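You operate a simulated robot arm through the tools that you are given. There is no shell and no other tool. Be economical: measure what you need, move in short steps, check, and stop when the job is done.

You are at the controls of a simulated robot arm. One attempt, no reset.

Task
Sand the clamped block smooth, then oil its top.
Fine: use the sanding block and the grey oil pad; both go back; shut the green oil box; the block stays clamped; leave the other blocks.

The check looks at the end state, three seconds after you hand in, the way a careful person would. Anything else that was tipped, shoved, dropped, spilled or broken makes it a failure.

Robot
A 6-joint arm with a two-finger parallel gripper, fixed in place. Base frame: the origin is at the foot of the arm, x ahead of it, y to its left, z up; the work surface is at about z = 0.78. Readings come in m, degrees, newtons and seconds.
With the tool pointing down near the work surface it reaches from about 0.24 to 0.64 m from the base axis. Its first joint turns from -66.0 to 66.0 degrees. Payload 2.7 kg.
Tool frame: the origin (TCP) lies between the finger pads and is the grasp point; the fingertips stand 0.023 m ahead of it; z points along the fingers, y is the line along which they close. The gripper opens to 0.094 m. The fingers are 0.038 m wide and 0.01 m thick; the gripper's body (0.054 by 0.096 m) begins 0.039 m behind the TCP.
Orientation is that of the tool frame in the base frame, as a unit quaternion [x, y, z, w]. With the fingers straight down and closing along the base's y, the tool's x points along the base's -x, its y along +y and its z along -z.

Tools
- The arm moves only by the tool jog_arm. Its argument "deltas" is a list of rows, each a list of 3 entries, a list of its own where there are three numbers: the shift along the base's x, y, z in mm, then the turn, a rotation vector about the base's x, y, z in degrees, then the opening, from 0 (shut) to 1 (fully open). In form: [[[x, y, z], [rx, ry, rz], jaw], ...]. A call has 1 to 12 rows; each row is the pose to reach, as a shift and turn from the pose commanded when the call began. A row lasts 0.2 s, in which the tool goes at most 0.05 m and 8.6 degrees; a call with a longer step from one row to the next is refused whole, and so is a gripper value outside its range. A pose out of reach is approached as far as the arm can. The call stops where the force on the tool passes 50 N (or 10 N more than at its start, if that is more) or the arm is blocked; 0.2 s more then pass. The fingers move at their own pace (about 0.045 m/s each) and stop on an object; they squeeze with about 32 N. The grip force told is the motor's: it shows also when the fingers shut on nothing. Time passes only in rows, and 0.2 s behind the last, so rows that repeat a pose let the fingers close. It gives the time, the measured TCP pose, the force on the tool (base axes), the opening and the grip force at its end, in the units of the frame above (readings bear some noise).
- Cameras (640 x 400 px; columns grow to the right, rows downward): "scene" is fixed at [0.1019, -0.4381, 1.4029]; the picture's right is [0.65, -0.76, 0.00], its down [-0.43, -0.37, -0.82] and it looks along [0.63, 0.53, -0.57] (base axes); focal length 353 px, centre (320, 200). "wrist" rides on the gripper at [-0.039, 0, -0.044] in the tool frame; the picture's right is [0.00, -1.00, 0.00], its down [0.97, 0.00, -0.24] and it looks along [0.24, 0.00, 0.97] (tool axes); focal length 218 px, centre (320, 200). There is no depth. A picture from a camera that has moved, and an enlarged one, comes with that camera's place and axes in the base frame and with its lens. The place of the scene camera against the robot may be out by one fixed shift of up to 0.018 m in any direction.
- camera(camera): a new picture of that camera. It takes no simulated time.
- inspect(camera, box): a new picture of the part [left, top, right, bottom] of that camera's present view, enlarged. It takes no simulated time.
- sign_off(): hands the job in; it is judged then, once.

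Go step by step. Nothing tells you positions but the pictures and the camera data: compare them with the known pose of the tool, close in by small moves and look again before you grip or let go. The budget is 120 turns and 76 pictures, counting those below and the enlarged ones. Unless the task says otherwise, let go and move clear before handing in, and close with one line.

The tools are called after "Request:" as a command line: name --argument value ..., lists and objects as JSON in quotes. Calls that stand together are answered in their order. jog_arm: Moves the arm, as the interface text tells. Its arguments: {"type":"object","properties":{"deltas":{"type":"array","items":{"type":"array"}}},"required":["deltas"]} The other tools are called the same way: camera (camera) takes a picture; inspect (camera, box) takes an enlarged picture of a part of a camera's view; sign_off () hands the job in.

At the start:

```text
clock: 0.0
tcp_pos: [0.3778, -0.1158, 1.1954]
tool_rot: [-0.001, 1.0, 0.0, 0.001]
contact_force: [0.4, 0.4, 0.4]
opening: 0.094
gripper_force: 0.0
```

scene: 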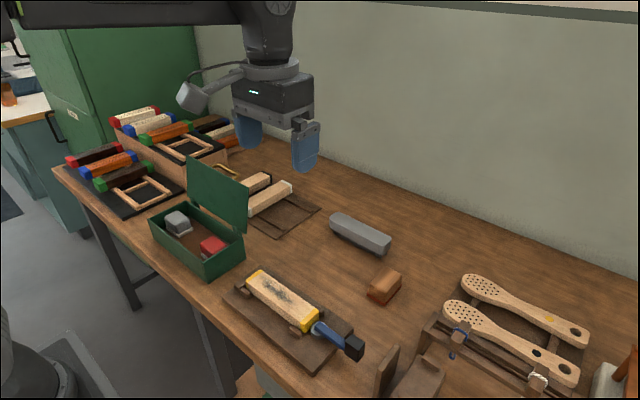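
wrist: 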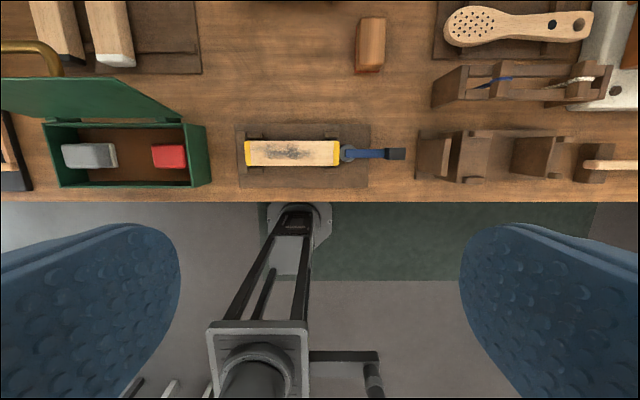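

I see a clamped block with a worn patch, a green oil box holding a grey and a red pad, and both a brown block and a grey bar on the bench. I'll look closer to identify the tools before moving.

Request:
inspect --camera "scene" --box '[220, 190, 440, 380]'

Request:
inspect --camera "scene" --box '[50, 90, 330, 290]'

Request:
inspect --camera "scene" --box '[340, 250, 640, 400]'

Request:
inspect --camera "wrist" --box '[0, 0, 420, 210]'

```text
2.11 times, centred on (330, 285) of scene
camera zoom: at [0.1019, -0.4381, 1.4029], right [0.65, -0.76, 0.0], down [-0.43, -0.37, -0.82], along [0.63, 0.53, -0.57], focal length 743 px, centre (299, 21)
```

zoom: 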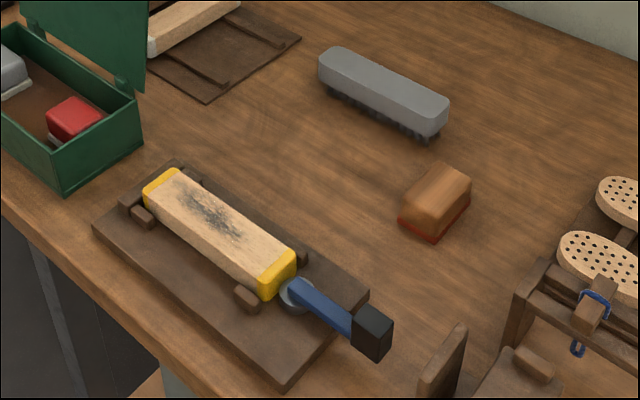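

```text
2.00 times, centred on (190, 190) of scene
camera zoom: at [0.1019, -0.4381, 1.4029], right [0.65, -0.76, 0.0], down [-0.43, -0.37, -0.82], along [0.63, 0.53, -0.57], focal length 706 px, centre (580, 220)
```

zoom: 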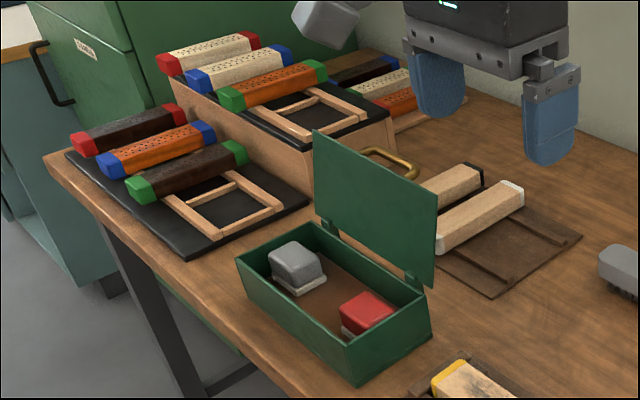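

```text
2.13 times, centred on (490, 325) of scene
camera zoom: at [0.1019, -0.4381, 1.4029], right [0.65, -0.76, 0.0], down [-0.43, -0.37, -0.82], along [0.63, 0.53, -0.57], focal length 753 px, centre (-43, -67)
```

zoom: 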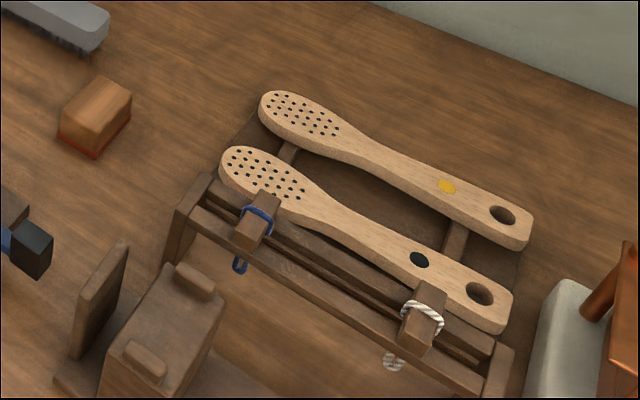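

```text
1.52 times, centred on (210, 105) of wrist
camera zoom: at [0.4172, -0.1168, 1.2399], right [0.0, -1.0, 0.0], down [-0.97, 0.0, 0.24], along [-0.24, 0.0, -0.97], focal length 333 px, centre (488, 345)
```

zoom: 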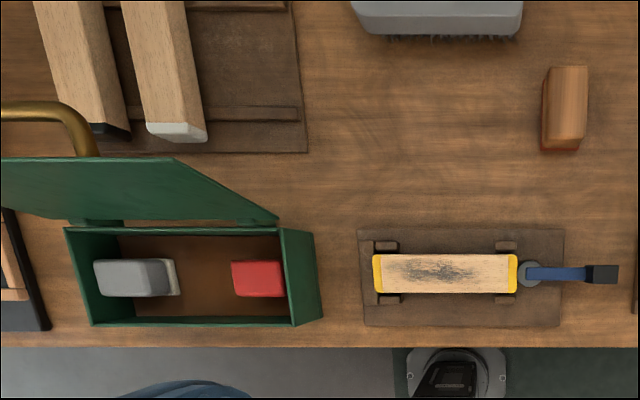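

The brown block with the red abrasive underside is the sanding block, at about (0.588, -0.20), and the grey bar is a brush. I'll go above the sanding block for a closer look.

Request:
jog_arm --deltas '[[[26, -12, -28], [0, 0, 0], 1], [[52, -24, -56], [0, 0, 0], 1], [[78, -36, -84], [0, 0, 0], 1], [[104, -48, -112], [0, 0, 0], 1], [[130, -60, -140], [0, 0, 0], 1], [[156, -72, -168], [0, 0, 0], 1], [[182, -84, -195], [0, 0, 0], 1], [[182, -84, -195], [0, 0, 0], 1]]'

Request:
camera --camera "wrist"

Request:
camera --camera "scene"

```text
clock: 1.8
tcp_pos: [0.5602, -0.2002, 0.9993]
tool_rot: [-0.001, 1.0, -0.001, 0.001]
contact_force: [-0.8, -0.5, 0.5]
opening: 0.0939
gripper_force: 0.1
```

```text
69 pictures are left
camera wrist: at [0.5996, -0.2003, 1.0436], right [0.0, -1.0, 0.0], down [-0.97, 0.0, 0.24], along [-0.24, 0.0, -0.97], focal length 218 px, centre (320, 200)
```

wrist: 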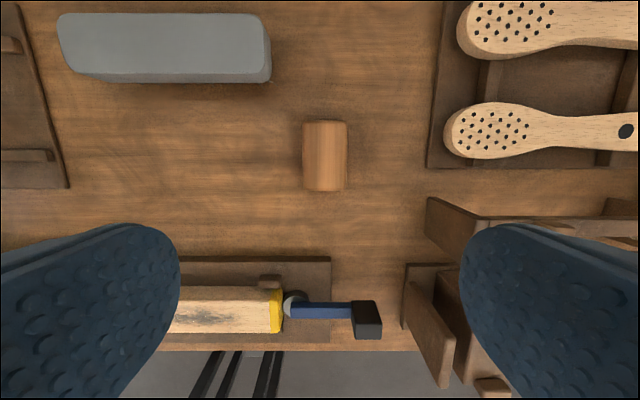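

```text
68 pictures are left
```

scene: 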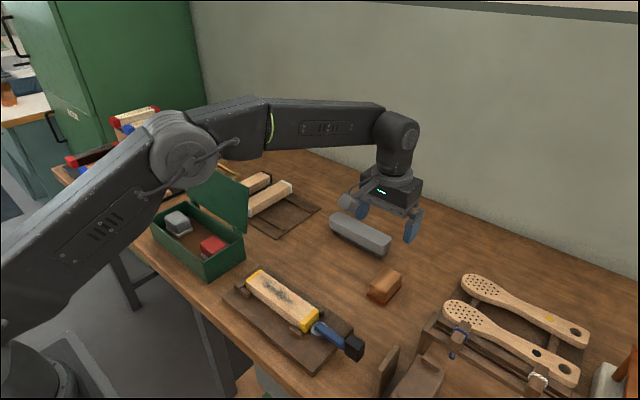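

The sanding block is centred near (0.590, -0.205), about 44 mm wide in y. I'll descend partway over it and check.

Request:
jog_arm --deltas '[[[15, -2, -40], [0, 0, 0], 1], [[30, -5, -80], [0, 0, 0], 1], [[30, -5, -115], [0, 0, 0], 1], [[30, -5, -115], [0, 0, 0], 1]]'

Request:
camera --camera "wrist"

Request:
inspect --camera "scene" --box '[320, 200, 480, 300]'

```text
clock: 2.8
tcp_pos: [0.591, -0.2049, 0.8861]
tool_rot: [-0.001, 1.0, -0.001, 0.001]
contact_force: [-0.7, -0.4, 0.3]
opening: 0.0941
gripper_force: 0.0
```

```text
67 pictures are left
camera wrist: at [0.6289, -0.2051, 0.9303], right [0.0, -1.0, 0.0], down [-0.97, 0.0, 0.24], along [-0.24, 0.0, -0.97], focal length 218 px, centre (320, 200)
```

wrist: 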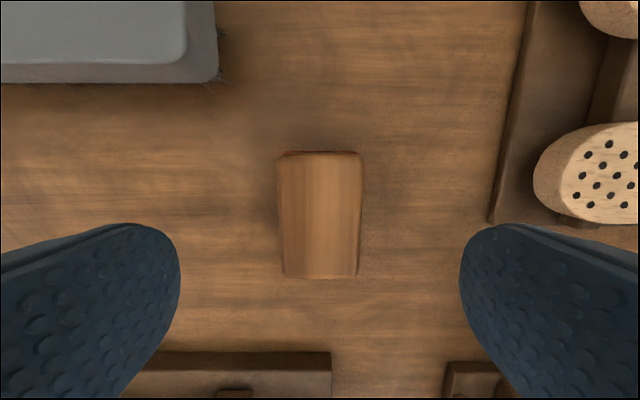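

```text
4.00 times, centred on (400, 250) of scene
camera zoom: at [0.1019, -0.4381, 1.4029], right [0.65, -0.76, 0.0], down [-0.43, -0.37, -0.82], along [0.63, 0.53, -0.57], focal length 1412 px, centre (0, 0)
```

zoom: 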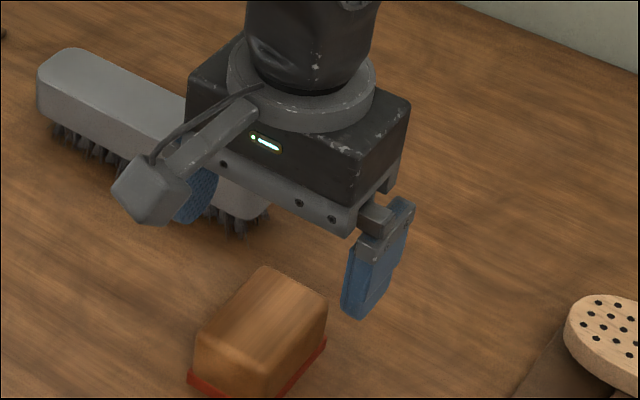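

Centred over the block. Going down so the fingertips sit about 10 mm above the bench, then closing.

Request:
jog_arm --deltas '[[[1, 0, -35], [0, 0, 0], 1], [[1, 0, -60], [0, 0, 0], 1], [[1, 0, -72], [0, 0, 0], 1], [[1, 0, -72], [0, 0, 0], 1], [[1, 0, -72], [0, 0, 0], 0], [[1, 0, -72], [0, 0, 0], 0], [[1, 0, -72], [0, 0, 0], 0], [[1, 0, -72], [0, 0, 0], 0], [[1, 0, -72], [0, 0, 0], 0]]'

Request:
camera --camera "wrist"

Request:
inspect --camera "scene" --box '[320, 200, 480, 300]'

```text
clock: 4.8
tcp_pos: [0.5924, -0.206, 0.8156]
tool_rot: [-0.001, 1.0, 0.001, 0.001]
contact_force: [0.0, 0.6, -0.3]
opening: 0.0452
gripper_force: 32.2
```

```text
65 pictures are left
camera wrist: at [0.6308, -0.2061, 0.8599], right [0.0, -1.0, 0.0], down [-0.97, 0.0, 0.24], along [-0.24, 0.0, -0.97], focal length 218 px, centre (320, 200)
```

wrist: 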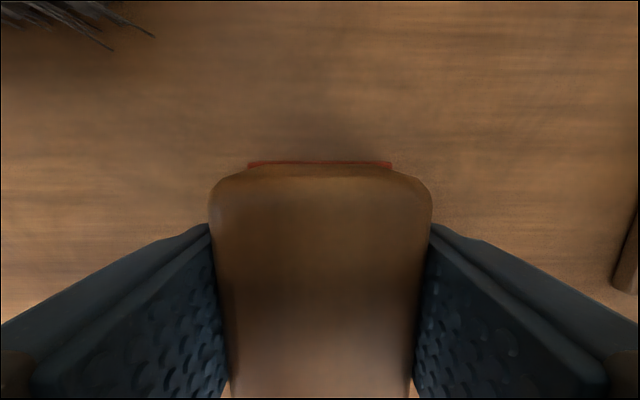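

```text
4.00 times, centred on (400, 250) of scene
camera zoom: at [0.102, -0.4381, 1.4029], right [0.65, -0.76, 0.0], down [-0.43, -0.37, -0.82], along [0.63, 0.53, -0.57], focal length 1412 px, centre (0, 0)
```

zoom: 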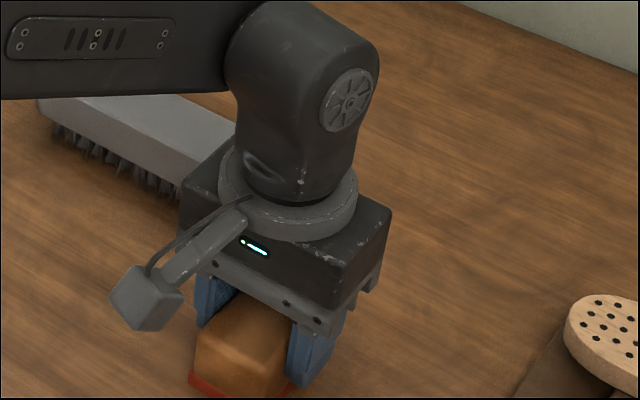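

I hold the sanding block (45 mm opening); its home is x=0.592, y=-0.206, TCP z≈0.815. I'll lift it and move it over the clamped block, whose top I put at about z=0.817, centre (0.404, -0.065).

Request:
jog_arm --deltas '[[[0, 0, 35], [0, 0, 0], 0], [[0, 0, 75], [0, 0, 0], 0], [[-31, 24, 75], [0, 0, 0], 0], [[-62, 48, 75], [0, 0, 0], 0], [[-94, 73, 75], [0, 0, 0], 0], [[-125, 97, 75], [0, 0, 0], 0], [[-157, 121, 75], [0, 0, 0], 0], [[-188, 146, 75], [0, 0, 0], 0], [[-188, 146, 75], [0, 0, 0], 0]]'

Request:
camera --camera "wrist"

Request:
camera --camera "scene"

```text
clock: 6.8
tcp_pos: [0.4039, -0.0591, 0.8872]
tool_rot: [0.0, 1.0, 0.0, 0.002]
contact_force: [0.1, 0.6, -0.4]
opening: 0.0453
gripper_force: 32.2
```

```text
63 pictures are left
camera wrist: at [0.4413, -0.0592, 0.9318], right [0.0, -1.0, 0.0], down [-0.97, 0.0, 0.24], along [-0.24, 0.0, -0.97], focal length 218 px, centre (320, 200)
```

wrist: 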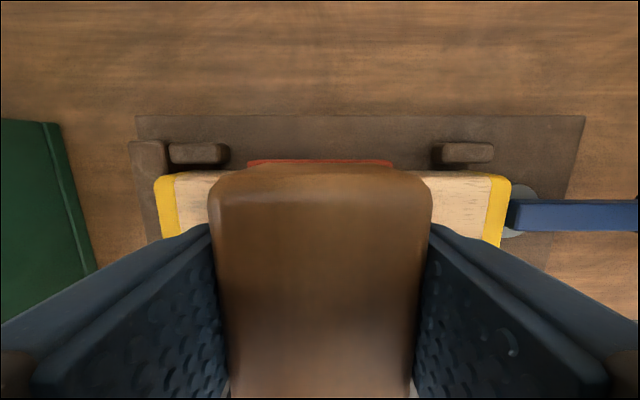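

```text
62 pictures are left
```

scene: 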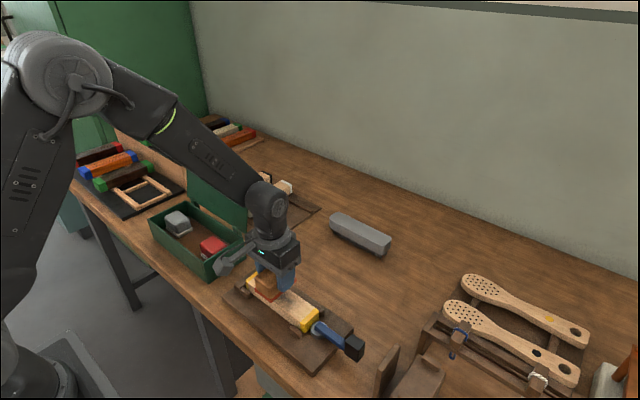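

The clamped block spans y from +0.025 to -0.156 with its top near z=0.822, so I expect contact at TCP z≈0.858. Lowering gently.

Request:
jog_arm --deltas '[[[3, 0, -15], [0, 0, 0], 0], [[3, 0, -23], [0, 0, 0], 0], [[3, 0, -26], [0, 0, 0], 0], [[3, 0, -26], [0, 0, 0], 0]]'

Request:
inspect --camera "scene" --box '[220, 230, 380, 330]'

```text
clock: 7.8
tcp_pos: [0.4072, -0.0598, 0.864]
tool_rot: [0.0, 1.0, -0.001, 0.001]
contact_force: [-8.0, 1.2, 26.1]
opening: 0.0454
gripper_force: 32.0
```

```text
4.00 times, centred on (300, 280) of scene
camera zoom: at [0.1014, -0.4381, 1.4029], right [0.65, -0.76, 0.0], down [-0.43, -0.37, -0.82], along [0.63, 0.53, -0.57], focal length 1412 px, centre (400, -120)
```

zoom: 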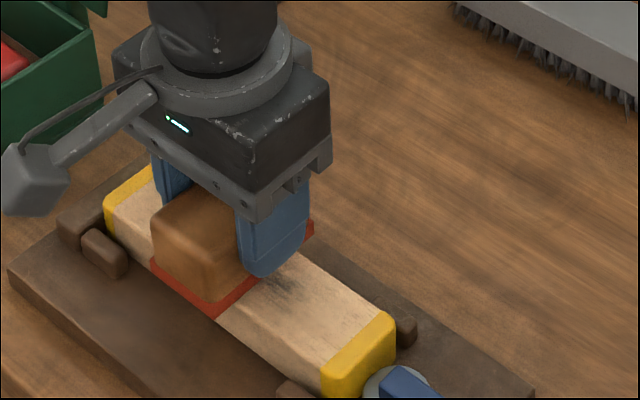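

Contact at TCP z≈0.864 with about 26 N. I'll ease off 1 mm and make one stroke along the grain.

Request:
jog_arm --deltas '[[[0, 0, 1], [0, 0, 0], 0], [[0, -15, 1], [0, 0, 0], 0], [[0, -30, 1], [0, 0, 0], 0], [[0, -45, 1], [0, 0, 0], 0], [[0, -58, 1], [0, 0, 0], 0], [[0, -45, 1], [0, 0, 0], 0], [[0, -30, 1], [0, 0, 0], 0], [[0, -15, 1], [0, 0, 0], 0], [[0, 0, 1], [0, 0, 0], 0]]'

Request:
camera --camera "wrist"

Request:
inspect --camera "scene" --box '[220, 230, 380, 330]'

```text
clock: 9.8
tcp_pos: [0.4064, -0.0578, 0.864]
tool_rot: [-0.002, 1.0, -0.001, 0.002]
contact_force: [1.9, -10.2, 24.4]
opening: 0.0454
gripper_force: 32.2
```

```text
60 pictures are left
camera wrist: at [0.4452, -0.0585, 0.9077], right [0.0, -1.0, 0.0], down [-0.97, 0.0, 0.24], along [-0.24, 0.0, -0.97], focal length 218 px, centre (320, 200)
```

wrist: 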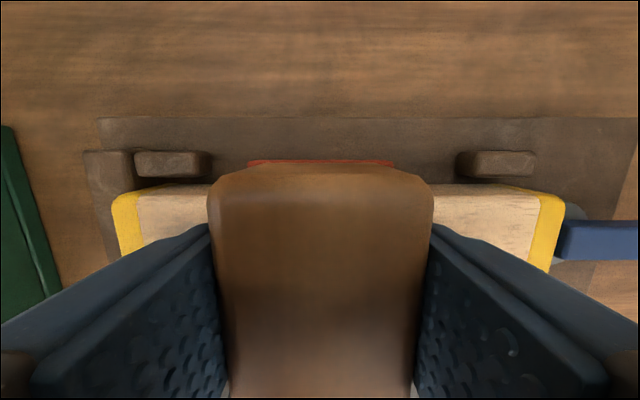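

```text
4.00 times, centred on (300, 280) of scene
camera zoom: at [0.1016, -0.4384, 1.4028], right [0.65, -0.76, 0.0], down [-0.43, -0.37, -0.82], along [0.63, 0.53, -0.57], focal length 1412 px, centre (400, -120)
```

zoom: 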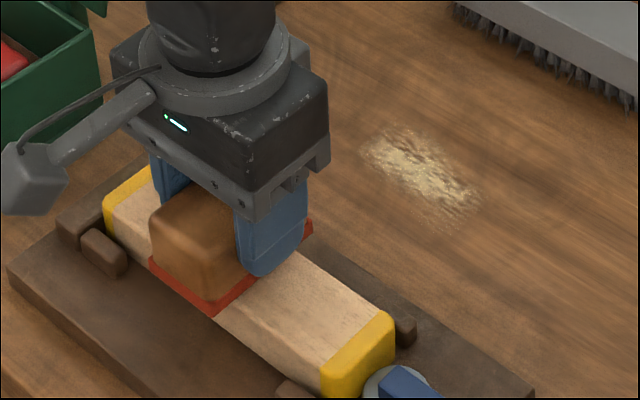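

It works: the swept wood is clean, and some dust has appeared on the bench. Continuing with strokes over the other end and back again.

Request:
jog_arm --deltas '[[[0, 15, 0], [0, 0, 0], 0], [[0, 30, 0], [0, 0, 0], 0], [[0, 45, 0], [0, 0, 0], 0], [[0, 54, 0], [0, 0, 0], 0], [[0, 40, 0], [0, 0, 0], 0], [[0, 25, 0], [0, 0, 0], 0], [[0, 10, 0], [0, 0, 0], 0], [[0, -5, 0], [0, 0, 0], 0], [[0, -20, 0], [0, 0, 0], 0], [[0, -35, 0], [0, 0, 0], 0], [[0, -50, 0], [0, 0, 0], 0], [[0, -58, 0], [0, 0, 0], 0]]'

Request:
inspect --camera "scene" --box '[220, 210, 380, 330]'

```text
clock: 12.4
tcp_pos: [0.4075, -0.1183, 0.865]
tool_rot: [-0.001, 1.0, 0.0, 0.001]
contact_force: [-0.1, 0.0, -2.3]
opening: 0.0456
gripper_force: 31.3
```

```text
3.33 times, centred on (300, 270) of scene
camera zoom: at [0.102, -0.4381, 1.4029], right [0.65, -0.76, 0.0], down [-0.43, -0.37, -0.82], along [0.63, 0.53, -0.57], focal length 1177 px, centre (387, -33)
```

zoom: 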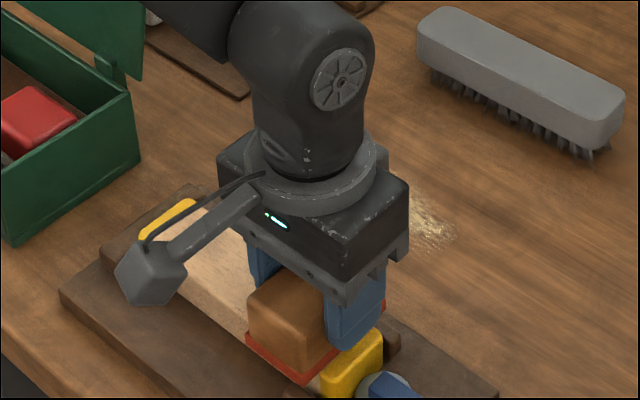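

Force is now nil, so I'll lift off and look at the surface from above.

Request:
jog_arm --deltas '[[[0, 0, 40], [0, 0, 0], 0], [[20, 0, 80], [0, 0, 0], 0], [[60, -20, 90], [0, 0, 0], 0], [[100, -40, 90], [0, 0, 0], 0], [[100, -40, 90], [0, 0, 0], 0]]'

Request:
camera --camera "scene"

Request:
inspect --camera "scene" --box '[220, 210, 460, 360]'

```text
clock: 13.6
tcp_pos: [0.5086, -0.1553, 0.9545]
tool_rot: [-0.002, 1.0, 0.0, 0.0]
contact_force: [-0.3, -0.4, -1.6]
opening: 0.0454
gripper_force: 31.7
```

```text
57 pictures are left
```

scene: 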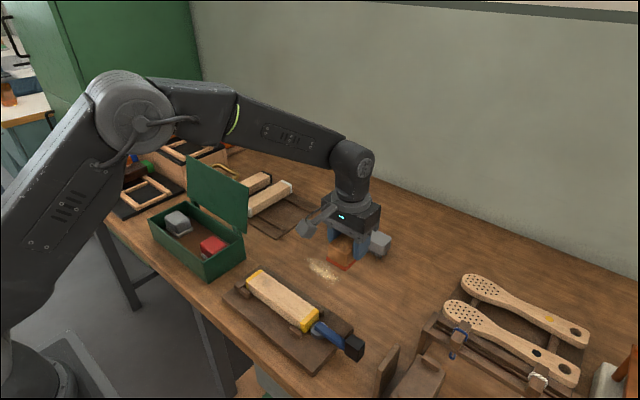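

```text
2.67 times, centred on (340, 285) of scene
camera zoom: at [0.102, -0.4382, 1.4029], right [0.65, -0.76, 0.0], down [-0.43, -0.37, -0.82], along [0.63, 0.53, -0.57], focal length 941 px, centre (267, -27)
```

zoom: 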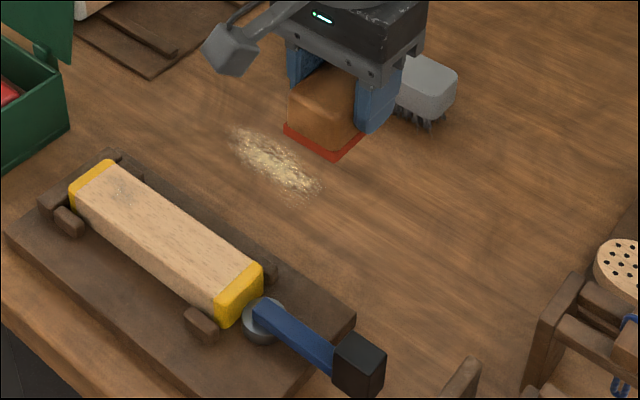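

The top now looks clean and even. Returning the sanding block to its spot, stopping a little above the bench to check.

Request:
jog_arm --deltas '[[[30, -16, -20], [0, 0, 0], 0], [[60, -32, -40], [0, 0, 0], 0], [[85, -48, -70], [0, 0, 0], 0], [[85, -48, -110], [0, 0, 0], 0], [[85, -48, -134], [0, 0, 0], 0], [[85, -48, -134], [0, 0, 0], 0]]'

Request:
camera --camera "wrist"

Request:
inspect --camera "scene" --box '[320, 200, 480, 300]'

```text
clock: 15.0
tcp_pos: [0.5917, -0.2035, 0.8175]
tool_rot: [-0.001, 1.0, -0.001, 0.001]
contact_force: [0.1, 0.3, -0.2]
opening: 0.0456
gripper_force: 31.7
```

```text
55 pictures are left
camera wrist: at [0.6299, -0.2044, 0.862], right [0.0, -1.0, 0.0], down [-0.97, 0.0, 0.24], along [-0.24, 0.0, -0.97], focal length 218 px, centre (320, 200)
```

wrist: 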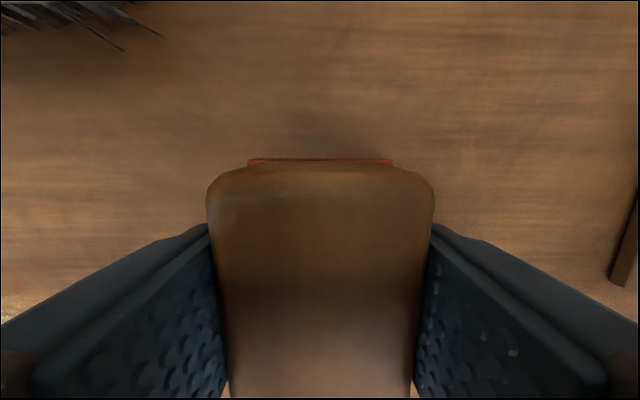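

```text
4.00 times, centred on (400, 250) of scene
camera zoom: at [0.102, -0.4381, 1.4029], right [0.65, -0.76, 0.0], down [-0.43, -0.37, -0.82], along [0.63, 0.53, -0.57], focal length 1412 px, centre (0, 0)
```

zoom: 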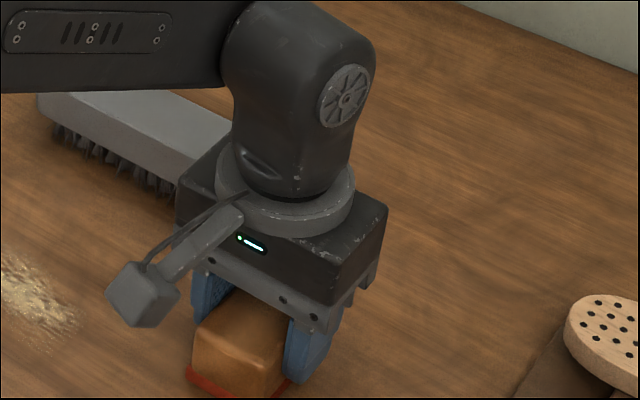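

It hangs in the same place as where I gripped it, a few mm up. Lowering to contact.

Request:
jog_arm --deltas '[[[0, -1, -2], [0, 0, 0], 0], [[0, -1, -4], [0, 0, 0], 0], [[0, -1, -6], [0, 0, 0], 0], [[0, -1, -6], [0, 0, 0], 0]]'

```text
clock: 16.0
tcp_pos: [0.5921, -0.2058, 0.8147]
tool_rot: [-0.001, 1.0, -0.001, 0.002]
contact_force: [-3.4, 1.3, 12.8]
opening: 0.0454
gripper_force: 32.5
```

On the bench with 13 N of contact. Releasing and rising.

Request:
jog_arm --deltas '[[[0, 0, 1], [0, 0, 0], 0], [[0, 0, 1], [0, 0, 0], 0.9], [[0, 0, 1], [0, 0, 0], 0.9], [[0, 0, 1], [0, 0, 0], 0.9], [[0, 0, 1], [0, 0, 0], 0.9], [[0, 0, 30], [0, 0, 0], 0.9], [[0, 0, 75], [0, 0, 0], 0.9], [[0, 0, 120], [0, 0, 0], 0.9], [[0, 0, 165], [0, 0, 0], 0.9]]'

Request:
camera --camera "wrist"

```text
clock: 18.0
tcp_pos: [0.5911, -0.2067, 0.9784]
tool_rot: [-0.001, 1.0, -0.001, 0.0]
contact_force: [0.1, 0.0, -0.1]
opening: 0.0846
gripper_force: 0.1
```

```text
53 pictures are left
camera wrist: at [0.6296, -0.2066, 1.0228], right [0.0, -1.0, 0.0], down [-0.97, 0.0, 0.24], along [-0.24, 0.0, -0.97], focal length 218 px, centre (320, 200)
```

wrist: 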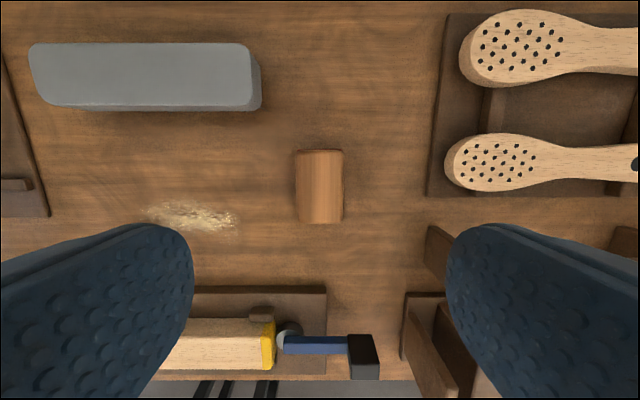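

The sanding block is back where it was. Next I'll go above the oil box to measure its lid and the pads.

Request:
jog_arm --deltas '[[[-20, 40, 10], [0, 0, 0], 0.9], [[-40, 80, 20], [0, 0, 0], 0.9], [[-60, 120, 30], [0, 0, 0], 0.9], [[-80, 160, 40], [0, 0, 0], 0.9], [[-100, 200, 50], [0, 0, 0], 0.9], [[-120, 240, 60], [0, 0, 0], 0.9], [[-140, 280, 70], [0, 0, 0], 0.9], [[-160, 320, 80], [0, 0, 0], 0.9], [[-180, 360, 90], [0, 0, 0], 0.9], [[-200, 400, 100], [0, 0, 0], 0.9], [[-220, 440, 100], [0, 0, 0], 0.9], [[-220, 457, 100], [0, 0, 0], 0.9]]'

Request:
camera --camera "wrist"

```text
clock: 20.6
tcp_pos: [0.3712, 0.2503, 1.0799]
tool_rot: [0.001, 1.0, -0.001, 0.0]
contact_force: [0.6, 0.7, 0.2]
opening: 0.0846
gripper_force: 0.1
```

```text
52 pictures are left
camera wrist: at [0.4098, 0.25, 1.1237], right [0.0, -1.0, 0.0], down [-0.97, 0.0, 0.24], along [-0.24, 0.0, -0.97], focal length 218 px, centre (320, 200)
```

wrist: 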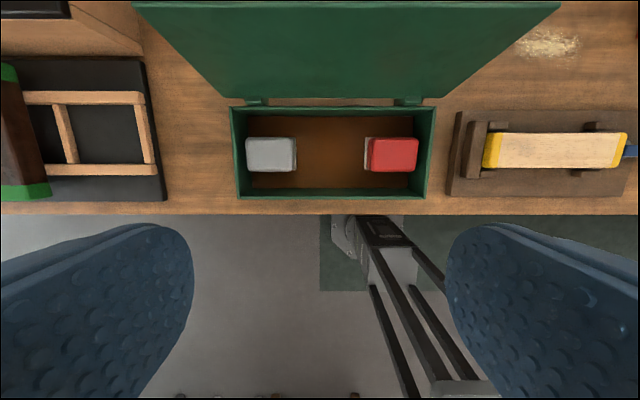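

The box spans roughly x 0.337–0.458, y 0.111–0.358, with the lid leaning back and its top edge near (0.49, z 0.974). The grey pad is at about (0.398, 0.314), top z≈0.83. I'll turn the gripper 90° so the fingers close along x, where there's clearance, with the camera to the right.

Request:
jog_arm --deltas '[[[3, 6, 0], [0, 0, -8], 0.7], [[6, 12, 0], [0, 0, -16], 0.7], [[9, 18, 0], [0, 0, -24], 0.7], [[12, 24, 0], [0, 0, -32], 0.7], [[15, 30, 0], [0, 0, -40], 0.7], [[18, 36, 0], [0, 0, -48], 0.7], [[21, 42, -10], [0, 0, -56], 0.7], [[24, 48, -20], [0, 0, -64], 0.7], [[27, 54, -30], [0, 0, -72], 0.7], [[27, 60, -40], [0, 0, -80], 0.7], [[27, 64, -50], [0, 0, -88], 0.7], [[27, 64, -50], [0, 0, -90], 0.7]]'

Request:
camera --camera "wrist"

Request:
camera --camera "scene"

```text
clock: 23.2
tcp_pos: [0.4, 0.3144, 1.0285]
tool_rot: [0.708, 0.707, -0.002, 0.0]
contact_force: [-0.3, -0.2, 0.8]
opening: 0.066
gripper_force: 0.1
```

```text
51 pictures are left
camera wrist: at [0.3987, 0.2754, 1.0719], right [-1.0, 0.0, 0.0], down [0.0, 0.97, 0.24], along [0.0, 0.24, -0.97], focal length 218 px, centre (320, 200)
```

wrist: 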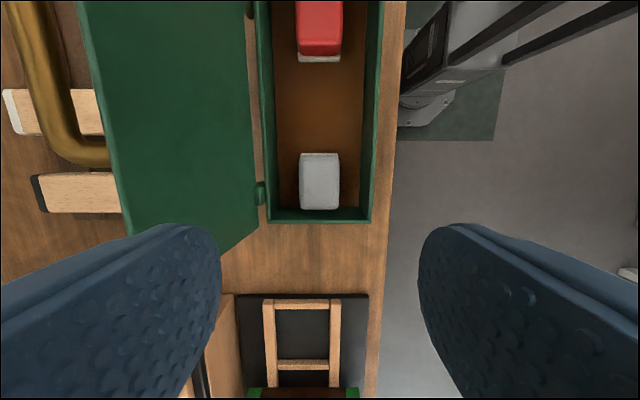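

```text
50 pictures are left
```

scene: 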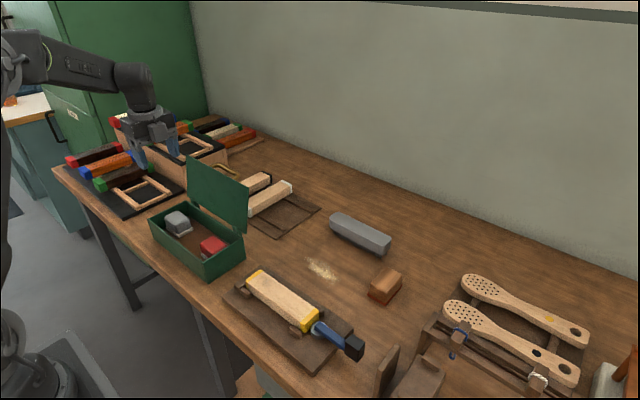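

The pad is right under the TCP in x, centred at y≈0.314. Descending halfway and checking again.

Request:
jog_arm --deltas '[[[-1, 0, -45], [0, 0, 0], 0.7], [[-1, 0, -90], [0, 0, 0], 0.7], [[-1, 0, -130], [0, 0, 0], 0.7], [[-1, 0, -140], [0, 0, 0], 0.7], [[-1, 0, -140], [0, 0, 0], 0.7]]'

Request:
camera --camera "wrist"

Request:
inspect --camera "scene" --box '[120, 140, 280, 290]'

```text
clock: 24.4
tcp_pos: [0.3972, 0.3155, 0.8899]
tool_rot: [0.707, 0.707, -0.001, 0.0]
contact_force: [0.0, -0.6, -0.3]
opening: 0.0656
gripper_force: 0.1
```

```text
49 pictures are left
camera wrist: at [0.3977, 0.2754, 0.9329], right [-1.0, 0.0, 0.0], down [0.0, 0.97, 0.24], along [0.0, 0.24, -0.97], focal length 218 px, centre (320, 200)
```

wrist: 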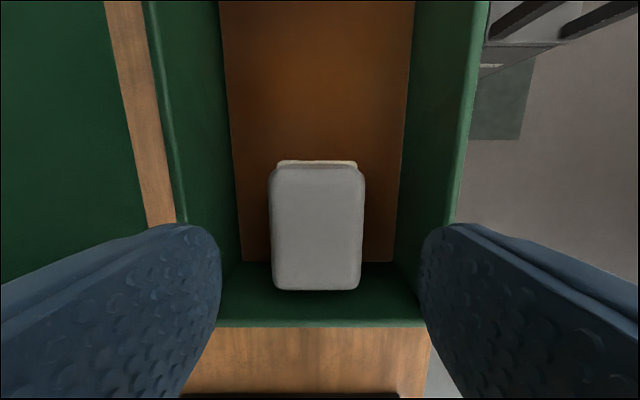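

```text
2.67 times, centred on (200, 215) of scene
camera zoom: at [0.1019, -0.4381, 1.4029], right [0.65, -0.76, 0.0], down [-0.43, -0.37, -0.82], along [0.63, 0.53, -0.57], focal length 941 px, centre (640, 160)
```

zoom: 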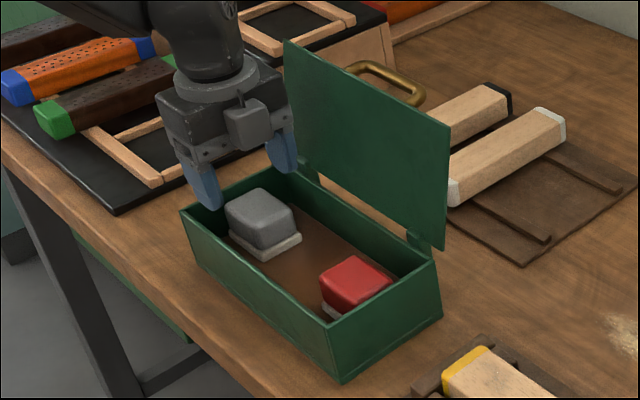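

Well centred, with clearance to the box walls. Descending and gripping the grey handle.

Request:
jog_arm --deltas '[[[1, -1, -30], [0, 0, 0], 0.7], [[1, -1, -50], [0, 0, 0], 0.7], [[1, -1, -62], [0, 0, 0], 0.7], [[1, -1, -62], [0, 0, 0], 0.7], [[1, -1, -62], [0, 0, 0], 0.2], [[1, -1, -62], [0, 0, 0], 0.2], [[1, -1, -62], [0, 0, 0], 0.2], [[1, -1, -62], [0, 0, 0], 0.2]]'

Request:
camera --camera "wrist"

Request:
inspect --camera "scene" --box '[120, 140, 280, 290]'

```text
clock: 26.2
tcp_pos: [0.3991, 0.3133, 0.8272]
tool_rot: [0.706, 0.708, -0.001, 0.0]
contact_force: [-0.6, 0.2, -0.4]
opening: 0.0455
gripper_force: 31.3
```

```text
47 pictures are left
camera wrist: at [0.3979, 0.2738, 0.8709], right [-1.0, 0.0, 0.0], down [0.0, 0.97, 0.24], along [0.0, 0.24, -0.97], focal length 218 px, centre (320, 200)
```

wrist: 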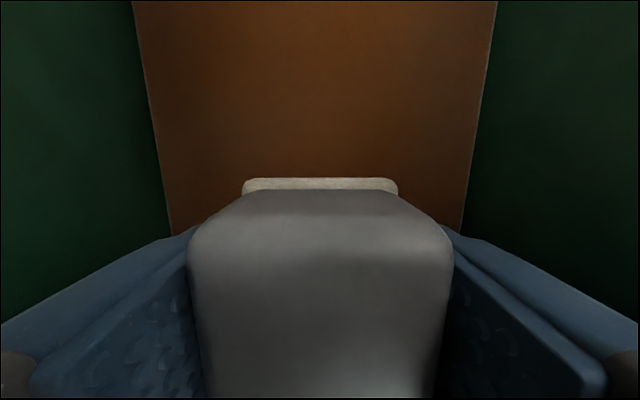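

```text
2.67 times, centred on (200, 215) of scene
camera zoom: at [0.1019, -0.4381, 1.4029], right [0.65, -0.76, 0.0], down [-0.43, -0.37, -0.82], along [0.63, 0.53, -0.57], focal length 941 px, centre (640, 160)
```

zoom: 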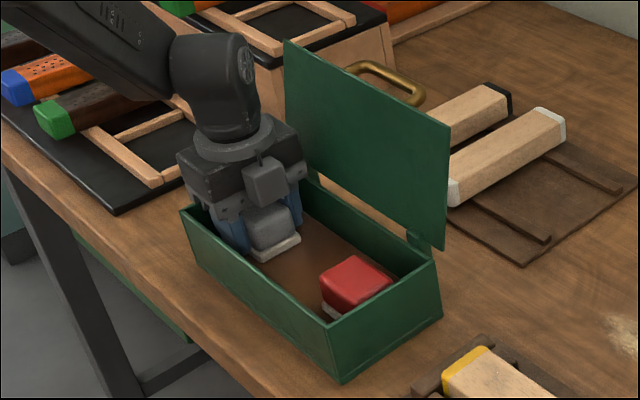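

The grey pad is held; its home is TCP (0.399, 0.3133, 0.827). Lifting it clear of the box and carrying it over the clamped block.

Request:
jog_arm --deltas '[[[0, 0, 40], [0, 0, 0], 0.2], [[0, 0, 85], [0, 0, 0], 0.2], [[0, -5, 95], [0, 0, 0], 0.2], [[0, -50, 95], [0, 0, 0], 0.2], [[0, -95, 95], [0, 0, 0], 0.2], [[0, -140, 95], [0, 0, 0], 0.2], [[2, -185, 95], [0, 0, 0], 0.2], [[4, -230, 95], [0, 0, 0], 0.2], [[6, -275, 90], [0, 0, 0], 0.2], [[8, -320, 80], [0, 0, 0], 0.2], [[8, -363, 70], [0, 0, 0], 0.2], [[8, -363, 60], [0, 0, 0], 0.2]]'

Request:
camera --camera "wrist"

Request:
inspect --camera "scene" --box '[140, 170, 380, 370]'

```text
clock: 28.8
tcp_pos: [0.4096, -0.0491, 0.8871]
tool_rot: [0.707, 0.708, -0.001, 0.001]
contact_force: [-0.1, -0.2, 0.0]
opening: 0.0453
gripper_force: 32.4
```

```text
45 pictures are left
camera wrist: at [0.4082, -0.0879, 0.9311], right [-1.0, 0.0, 0.0], down [0.0, 0.97, 0.24], along [0.0, 0.24, -0.97], focal length 218 px, centre (320, 200)
```

wrist: 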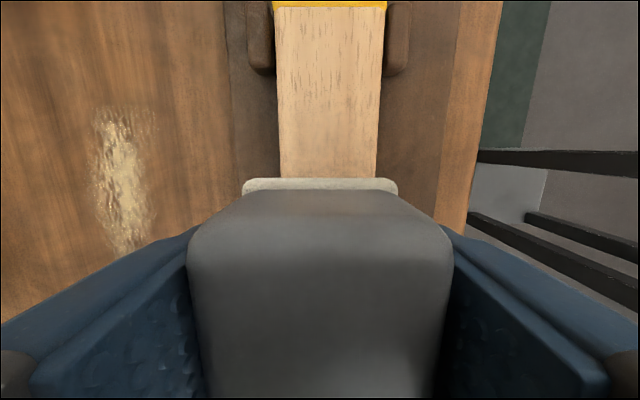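

```text
2.00 times, centred on (260, 270) of scene
camera zoom: at [0.1019, -0.4382, 1.4029], right [0.65, -0.76, 0.0], down [-0.43, -0.37, -0.82], along [0.63, 0.53, -0.57], focal length 706 px, centre (440, 60)
```

zoom: 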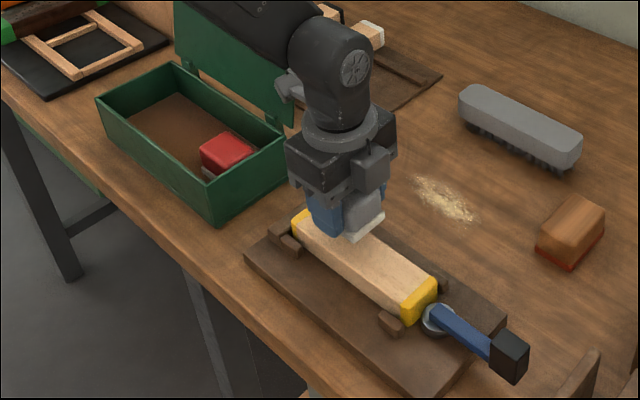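

Aligned with the block. Lowering gently to contact.

Request:
jog_arm --deltas '[[[-2, 0, -8], [0, 0, 0], 0.2], [[-2, 0, -12], [0, 0, 0], 0.2], [[-2, 0, -15], [0, 0, 0], 0.2], [[-2, 0, -15], [0, 0, 0], 0.2]]'

```text
clock: 29.8
tcp_pos: [0.4059, -0.0478, 0.8724]
tool_rot: [0.707, 0.707, -0.001, 0.002]
contact_force: [0.6, 0.4, -0.3]
opening: 0.0455
gripper_force: 32.0
```

Request:
jog_arm --deltas '[[[0, 0, -2], [0, 0, 0], 0.2], [[0, 0, -4], [0, 0, 0], 0.2], [[0, 0, -4], [0, 0, 0], 0.2]]'

```text
clock: 30.6
tcp_pos: [0.4047, -0.0497, 0.8678]
tool_rot: [0.707, 0.707, -0.001, 0.0]
contact_force: [-0.4, -0.1, -0.5]
opening: 0.0456
gripper_force: 32.1
```

No contact yet; continuing down in small steps.

Request:
jog_arm --deltas '[[[0, 0, -1], [0, 0, 0], 0.2], [[0, 0, -2], [0, 0, 0], 0.2], [[0, 0, -3], [0, 0, 0], 0.2], [[0, 0, -3], [0, 0, 0], 0.2]]'

Request:
inspect --camera "scene" --box '[220, 230, 380, 330]'

```text
clock: 31.6
tcp_pos: [0.4053, -0.0489, 0.8649]
tool_rot: [0.707, 0.707, -0.001, 0.001]
contact_force: [-1.0, 0.4, -0.1]
opening: 0.0455
gripper_force: 32.1
```

```text
4.00 times, centred on (300, 280) of scene
camera zoom: at [0.102, -0.4381, 1.4029], right [0.65, -0.76, 0.0], down [-0.43, -0.37, -0.82], along [0.63, 0.53, -0.57], focal length 1412 px, centre (400, -120)
```

zoom: 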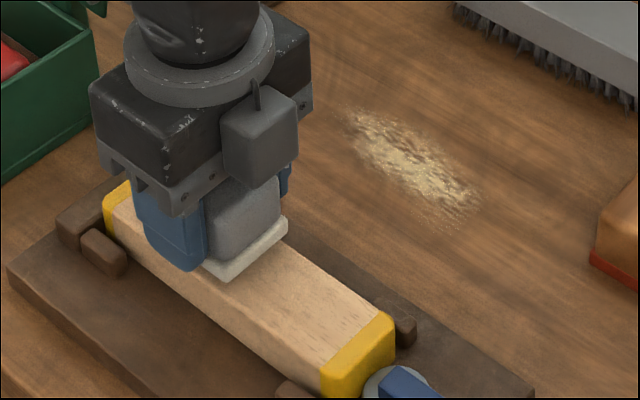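

Nearly touching. A few more small steps.

Request:
jog_arm --deltas '[[[0, 0, -1], [0, 0, 0], 0.2], [[0, 0, -2], [0, 0, 0], 0.2], [[0, 0, -3], [0, 0, 0], 0.2], [[0, 0, -3], [0, 0, 0], 0.2]]'

```text
clock: 32.6
tcp_pos: [0.4048, -0.0505, 0.8624]
tool_rot: [0.706, 0.708, -0.001, 0.0]
contact_force: [-0.3, -0.3, -0.7]
opening: 0.0455
gripper_force: 31.9
```

Request:
jog_arm --deltas '[[[0, 0, -1], [0, 0, 0], 0.2], [[0, 0, -2], [0, 0, 0], 0.2], [[0, 0, -3], [0, 0, 0], 0.2], [[0, 0, -3], [0, 0, 0], 0.2]]'

```text
clock: 33.6
tcp_pos: [0.4056, -0.0499, 0.86]
tool_rot: [0.707, 0.707, -0.001, 0.001]
contact_force: [-0.4, -0.9, 0.0]
opening: 0.0455
gripper_force: 32.5
```

Still no force reading; looking closely at the gap.

Request:
inspect --camera "scene" --box '[240, 250, 340, 315]'

Request:
camera --camera "wrist"

```text
6.15 times, centred on (290, 282) of scene
camera zoom: at [0.102, -0.4381, 1.4029], right [0.65, -0.76, 0.0], down [-0.43, -0.37, -0.82], along [0.63, 0.53, -0.57], focal length 2172 px, centre (505, -308)
```

zoom: 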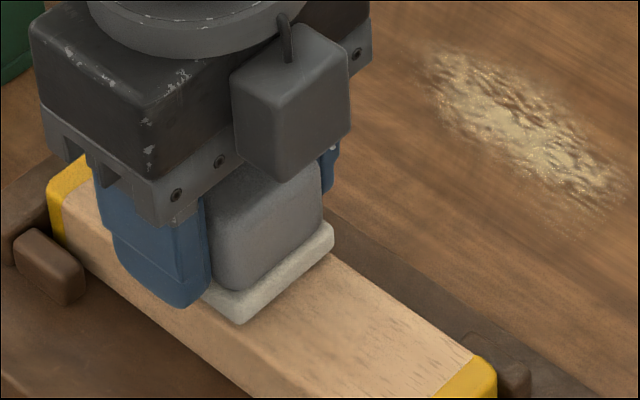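

```text
41 pictures are left
camera wrist: at [0.4047, -0.0889, 0.9024], right [-1.0, 0.0, 0.0], down [0.0, 0.97, 0.24], along [0.0, 0.24, -0.97], focal length 218 px, centre (320, 200)
```

wrist: 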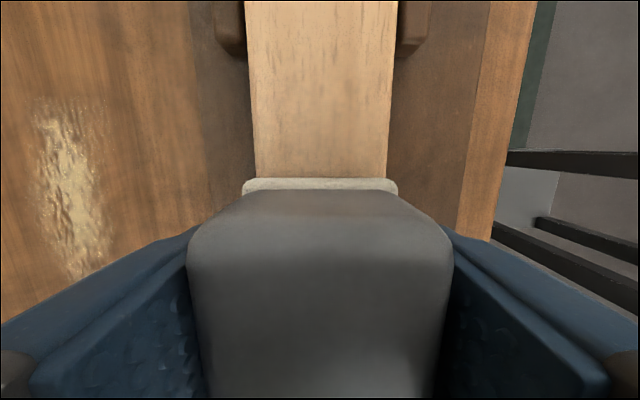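

A gap of a few mm seems to remain. Continuing down in small steps.

Request:
jog_arm --deltas '[[[0, 0, -1], [0, 0, 0], 0.2], [[0, 0, -2], [0, 0, 0], 0.2], [[0, 0, -3], [0, 0, 0], 0.2], [[0, 0, -3], [0, 0, 0], 0.2]]'

```text
clock: 34.6
tcp_pos: [0.406, -0.0494, 0.8545]
tool_rot: [0.707, 0.708, -0.001, 0.0]
contact_force: [0.3, 0.0, -0.5]
opening: 0.0455
gripper_force: 31.6
```

Request:
jog_arm --deltas '[[[0, 0, -1], [0, 0, 0], 0.2], [[0, 0, -2], [0, 0, 0], 0.2], [[0, 0, -2], [0, 0, 0], 0.2]]'

```text
clock: 35.4
tcp_pos: [0.4057, -0.0495, 0.8561]
tool_rot: [0.706, 0.708, 0.001, 0.001]
contact_force: [-5.5, -1.0, 25.8]
opening: 0.0454
gripper_force: 31.9
```

Contact at TCP z≈0.855, 26 N. Easing off 1 mm and wiping the full length.

Request:
jog_arm --deltas '[[[0, 0, 1], [0, 0, 0], 0.2], [[0, 15, 1], [0, 0, 0], 0.2], [[0, 30, 1], [0, 0, 0], 0.2], [[0, 46, 1], [0, 0, 0], 0.2], [[0, 30, 1], [0, 0, 0], 0.2], [[0, 15, 1], [0, 0, 0], 0.2], [[0, 0, 1], [0, 0, 0], 0.2], [[0, -18, 1], [0, 0, 0], 0.2], [[0, -36, 1], [0, 0, 0], 0.2], [[0, -54, 1], [0, 0, 0], 0.2], [[0, -72, 1], [0, 0, 0], 0.2], [[0, -60, 1], [0, 0, 0], 0.2]]'

Request:
inspect --camera "scene" --box '[220, 230, 380, 330]'

```text
clock: 38.0
tcp_pos: [0.4065, -0.1105, 0.8549]
tool_rot: [0.707, 0.707, 0.0, 0.001]
contact_force: [0.0, -7.1, 15.9]
opening: 0.0452
gripper_force: 31.3
```

```text
4.00 times, centred on (300, 280) of scene
camera zoom: at [0.1017, -0.4383, 1.4029], right [0.65, -0.76, 0.0], down [-0.43, -0.37, -0.82], along [0.63, 0.53, -0.57], focal length 1412 px, centre (400, -120)
```

zoom: 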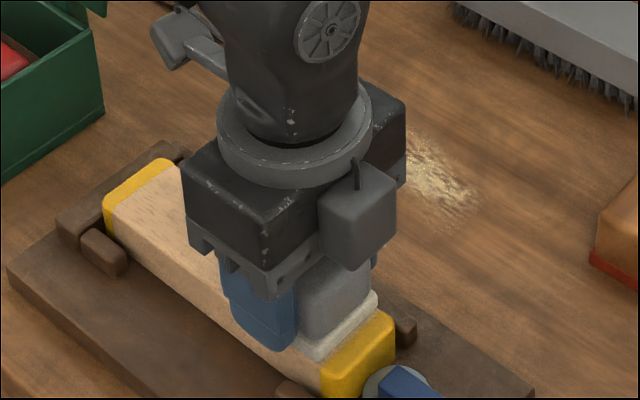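

I can't tell yet whether the oil took. Another stroke back, then lift and look.

Request:
jog_arm --deltas '[[[0, 18, 0], [0, 0, 0], 0.2], [[0, 36, 0], [0, 0, 0], 0.2], [[0, 54, 0], [0, 0, 0], 0.2], [[0, 72, 0], [0, 0, 0], 0.2], [[0, 90, 0], [0, 0, 0], 0.2], [[0, 104, 0], [0, 0, 0], 0.2], [[0, 104, 40], [0, 0, 0], 0.2], [[40, 104, 70], [0, 0, 0], 0.2], [[80, 104, 90], [0, 0, 0], 0.2], [[80, 104, 90], [0, 0, 0], 0.2]]'

Request:
inspect --camera "scene" --box '[220, 210, 380, 330]'

Request:
camera --camera "wrist"

```text
clock: 40.2
tcp_pos: [0.4867, -0.0053, 0.9423]
tool_rot: [0.706, 0.708, -0.001, 0.0]
contact_force: [-0.5, -0.6, -0.8]
opening: 0.0457
gripper_force: 32.0
```

```text
3.33 times, centred on (300, 270) of scene
camera zoom: at [0.102, -0.4381, 1.4029], right [0.65, -0.76, 0.0], down [-0.43, -0.37, -0.82], along [0.63, 0.53, -0.57], focal length 1177 px, centre (387, -33)
```

zoom: 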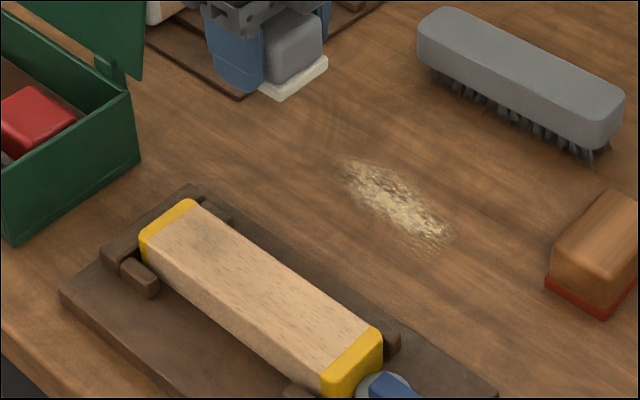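

```text
38 pictures are left
camera wrist: at [0.4866, -0.0452, 0.9868], right [-1.0, 0.0, 0.0], down [0.0, 0.97, 0.24], along [0.0, 0.24, -0.97], focal length 218 px, centre (320, 200)
```

wrist: 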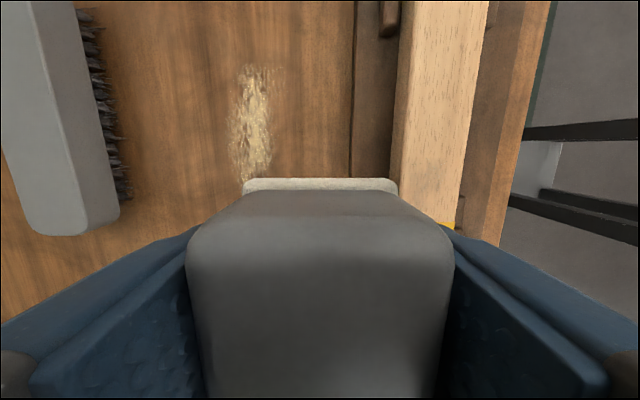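

There's a faint darker smudge near the left end of the block. Looking closer.

Request:
inspect --camera "scene" --box '[240, 255, 330, 330]'

```text
5.33 times, centred on (285, 292) of scene
camera zoom: at [0.102, -0.4381, 1.4029], right [0.65, -0.76, 0.0], down [-0.43, -0.37, -0.82], along [0.63, 0.53, -0.57], focal length 1883 px, centre (507, -293)
```

zoom: 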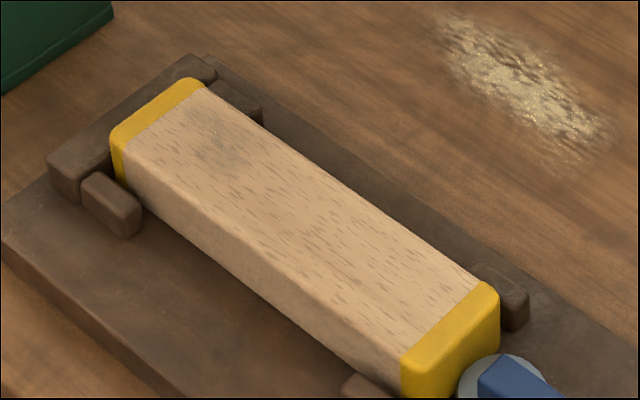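

I need to know whether that's a shadow or an uneven spot. Moving the gripper away and viewing the top with the wrist camera.

Request:
jog_arm --deltas '[[[-20, 20, 30], [0, 0, 0], 0.2], [[-50, 40, 60], [0, 0, 0], 0.2], [[-80, 60, 90], [0, 0, 0], 0.2], [[-80, 75, 120], [0, 0, 0], 0.2], [[-80, 75, 120], [0, 0, 0], 0.2]]'

Request:
camera --camera "wrist"

Request:
inspect --camera "scene" --box '[240, 255, 330, 330]'

```text
clock: 41.4
tcp_pos: [0.4047, 0.0702, 1.0658]
tool_rot: [0.707, 0.707, -0.001, 0.0]
contact_force: [0.5, -1.1, -1.0]
opening: 0.0457
gripper_force: 31.9
```

```text
36 pictures are left
camera wrist: at [0.4035, 0.0311, 1.1094], right [-1.0, 0.0, 0.0], down [0.0, 0.97, 0.24], along [0.0, 0.24, -0.97], focal length 218 px, centre (320, 200)
```

wrist: 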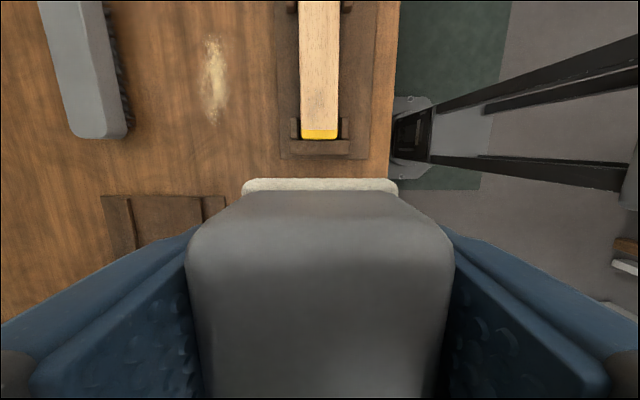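

```text
5.33 times, centred on (285, 292) of scene
camera zoom: at [0.1019, -0.4381, 1.4029], right [0.65, -0.76, 0.0], down [-0.43, -0.37, -0.82], along [0.63, 0.53, -0.57], focal length 1883 px, centre (507, -293)
```

zoom: 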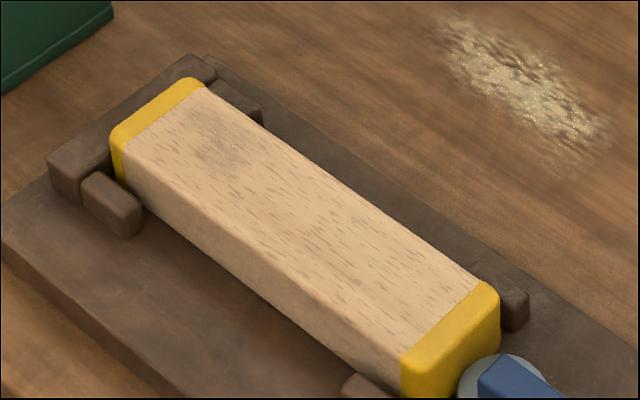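

Request:
inspect --camera "wrist" --box '[260, 0, 380, 160]'

Request:
inspect --camera "scene" --box '[250, 262, 290, 290]'

```text
2.50 times, centred on (320, 80) of wrist
camera zoom: at [0.4035, 0.0311, 1.1094], right [-1.0, 0.0, 0.0], down [0.0, 0.97, 0.24], along [0.0, 0.24, -0.97], focal length 546 px, centre (320, 500)
```

zoom: 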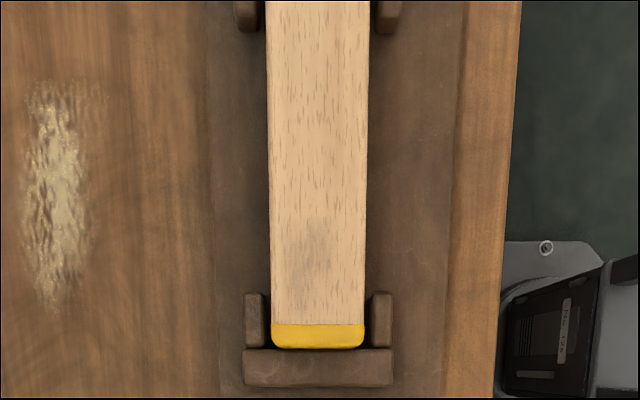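

```text
14.29 times, centred on (270, 276) of scene
camera zoom: at [0.1019, -0.4381, 1.4029], right [0.65, -0.76, 0.0], down [-0.43, -0.37, -0.82], along [0.63, 0.53, -0.57], focal length 5043 px, centre (1034, -886)
```

zoom: 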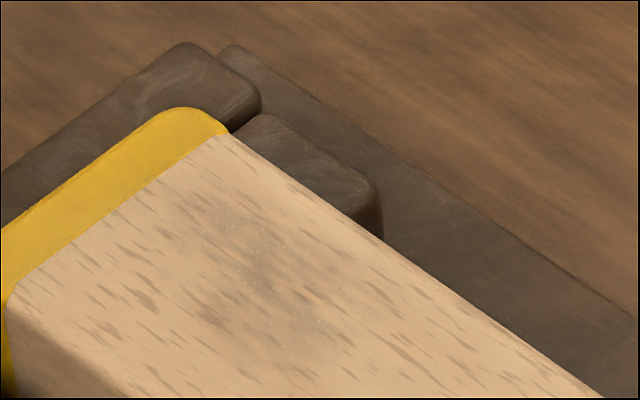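

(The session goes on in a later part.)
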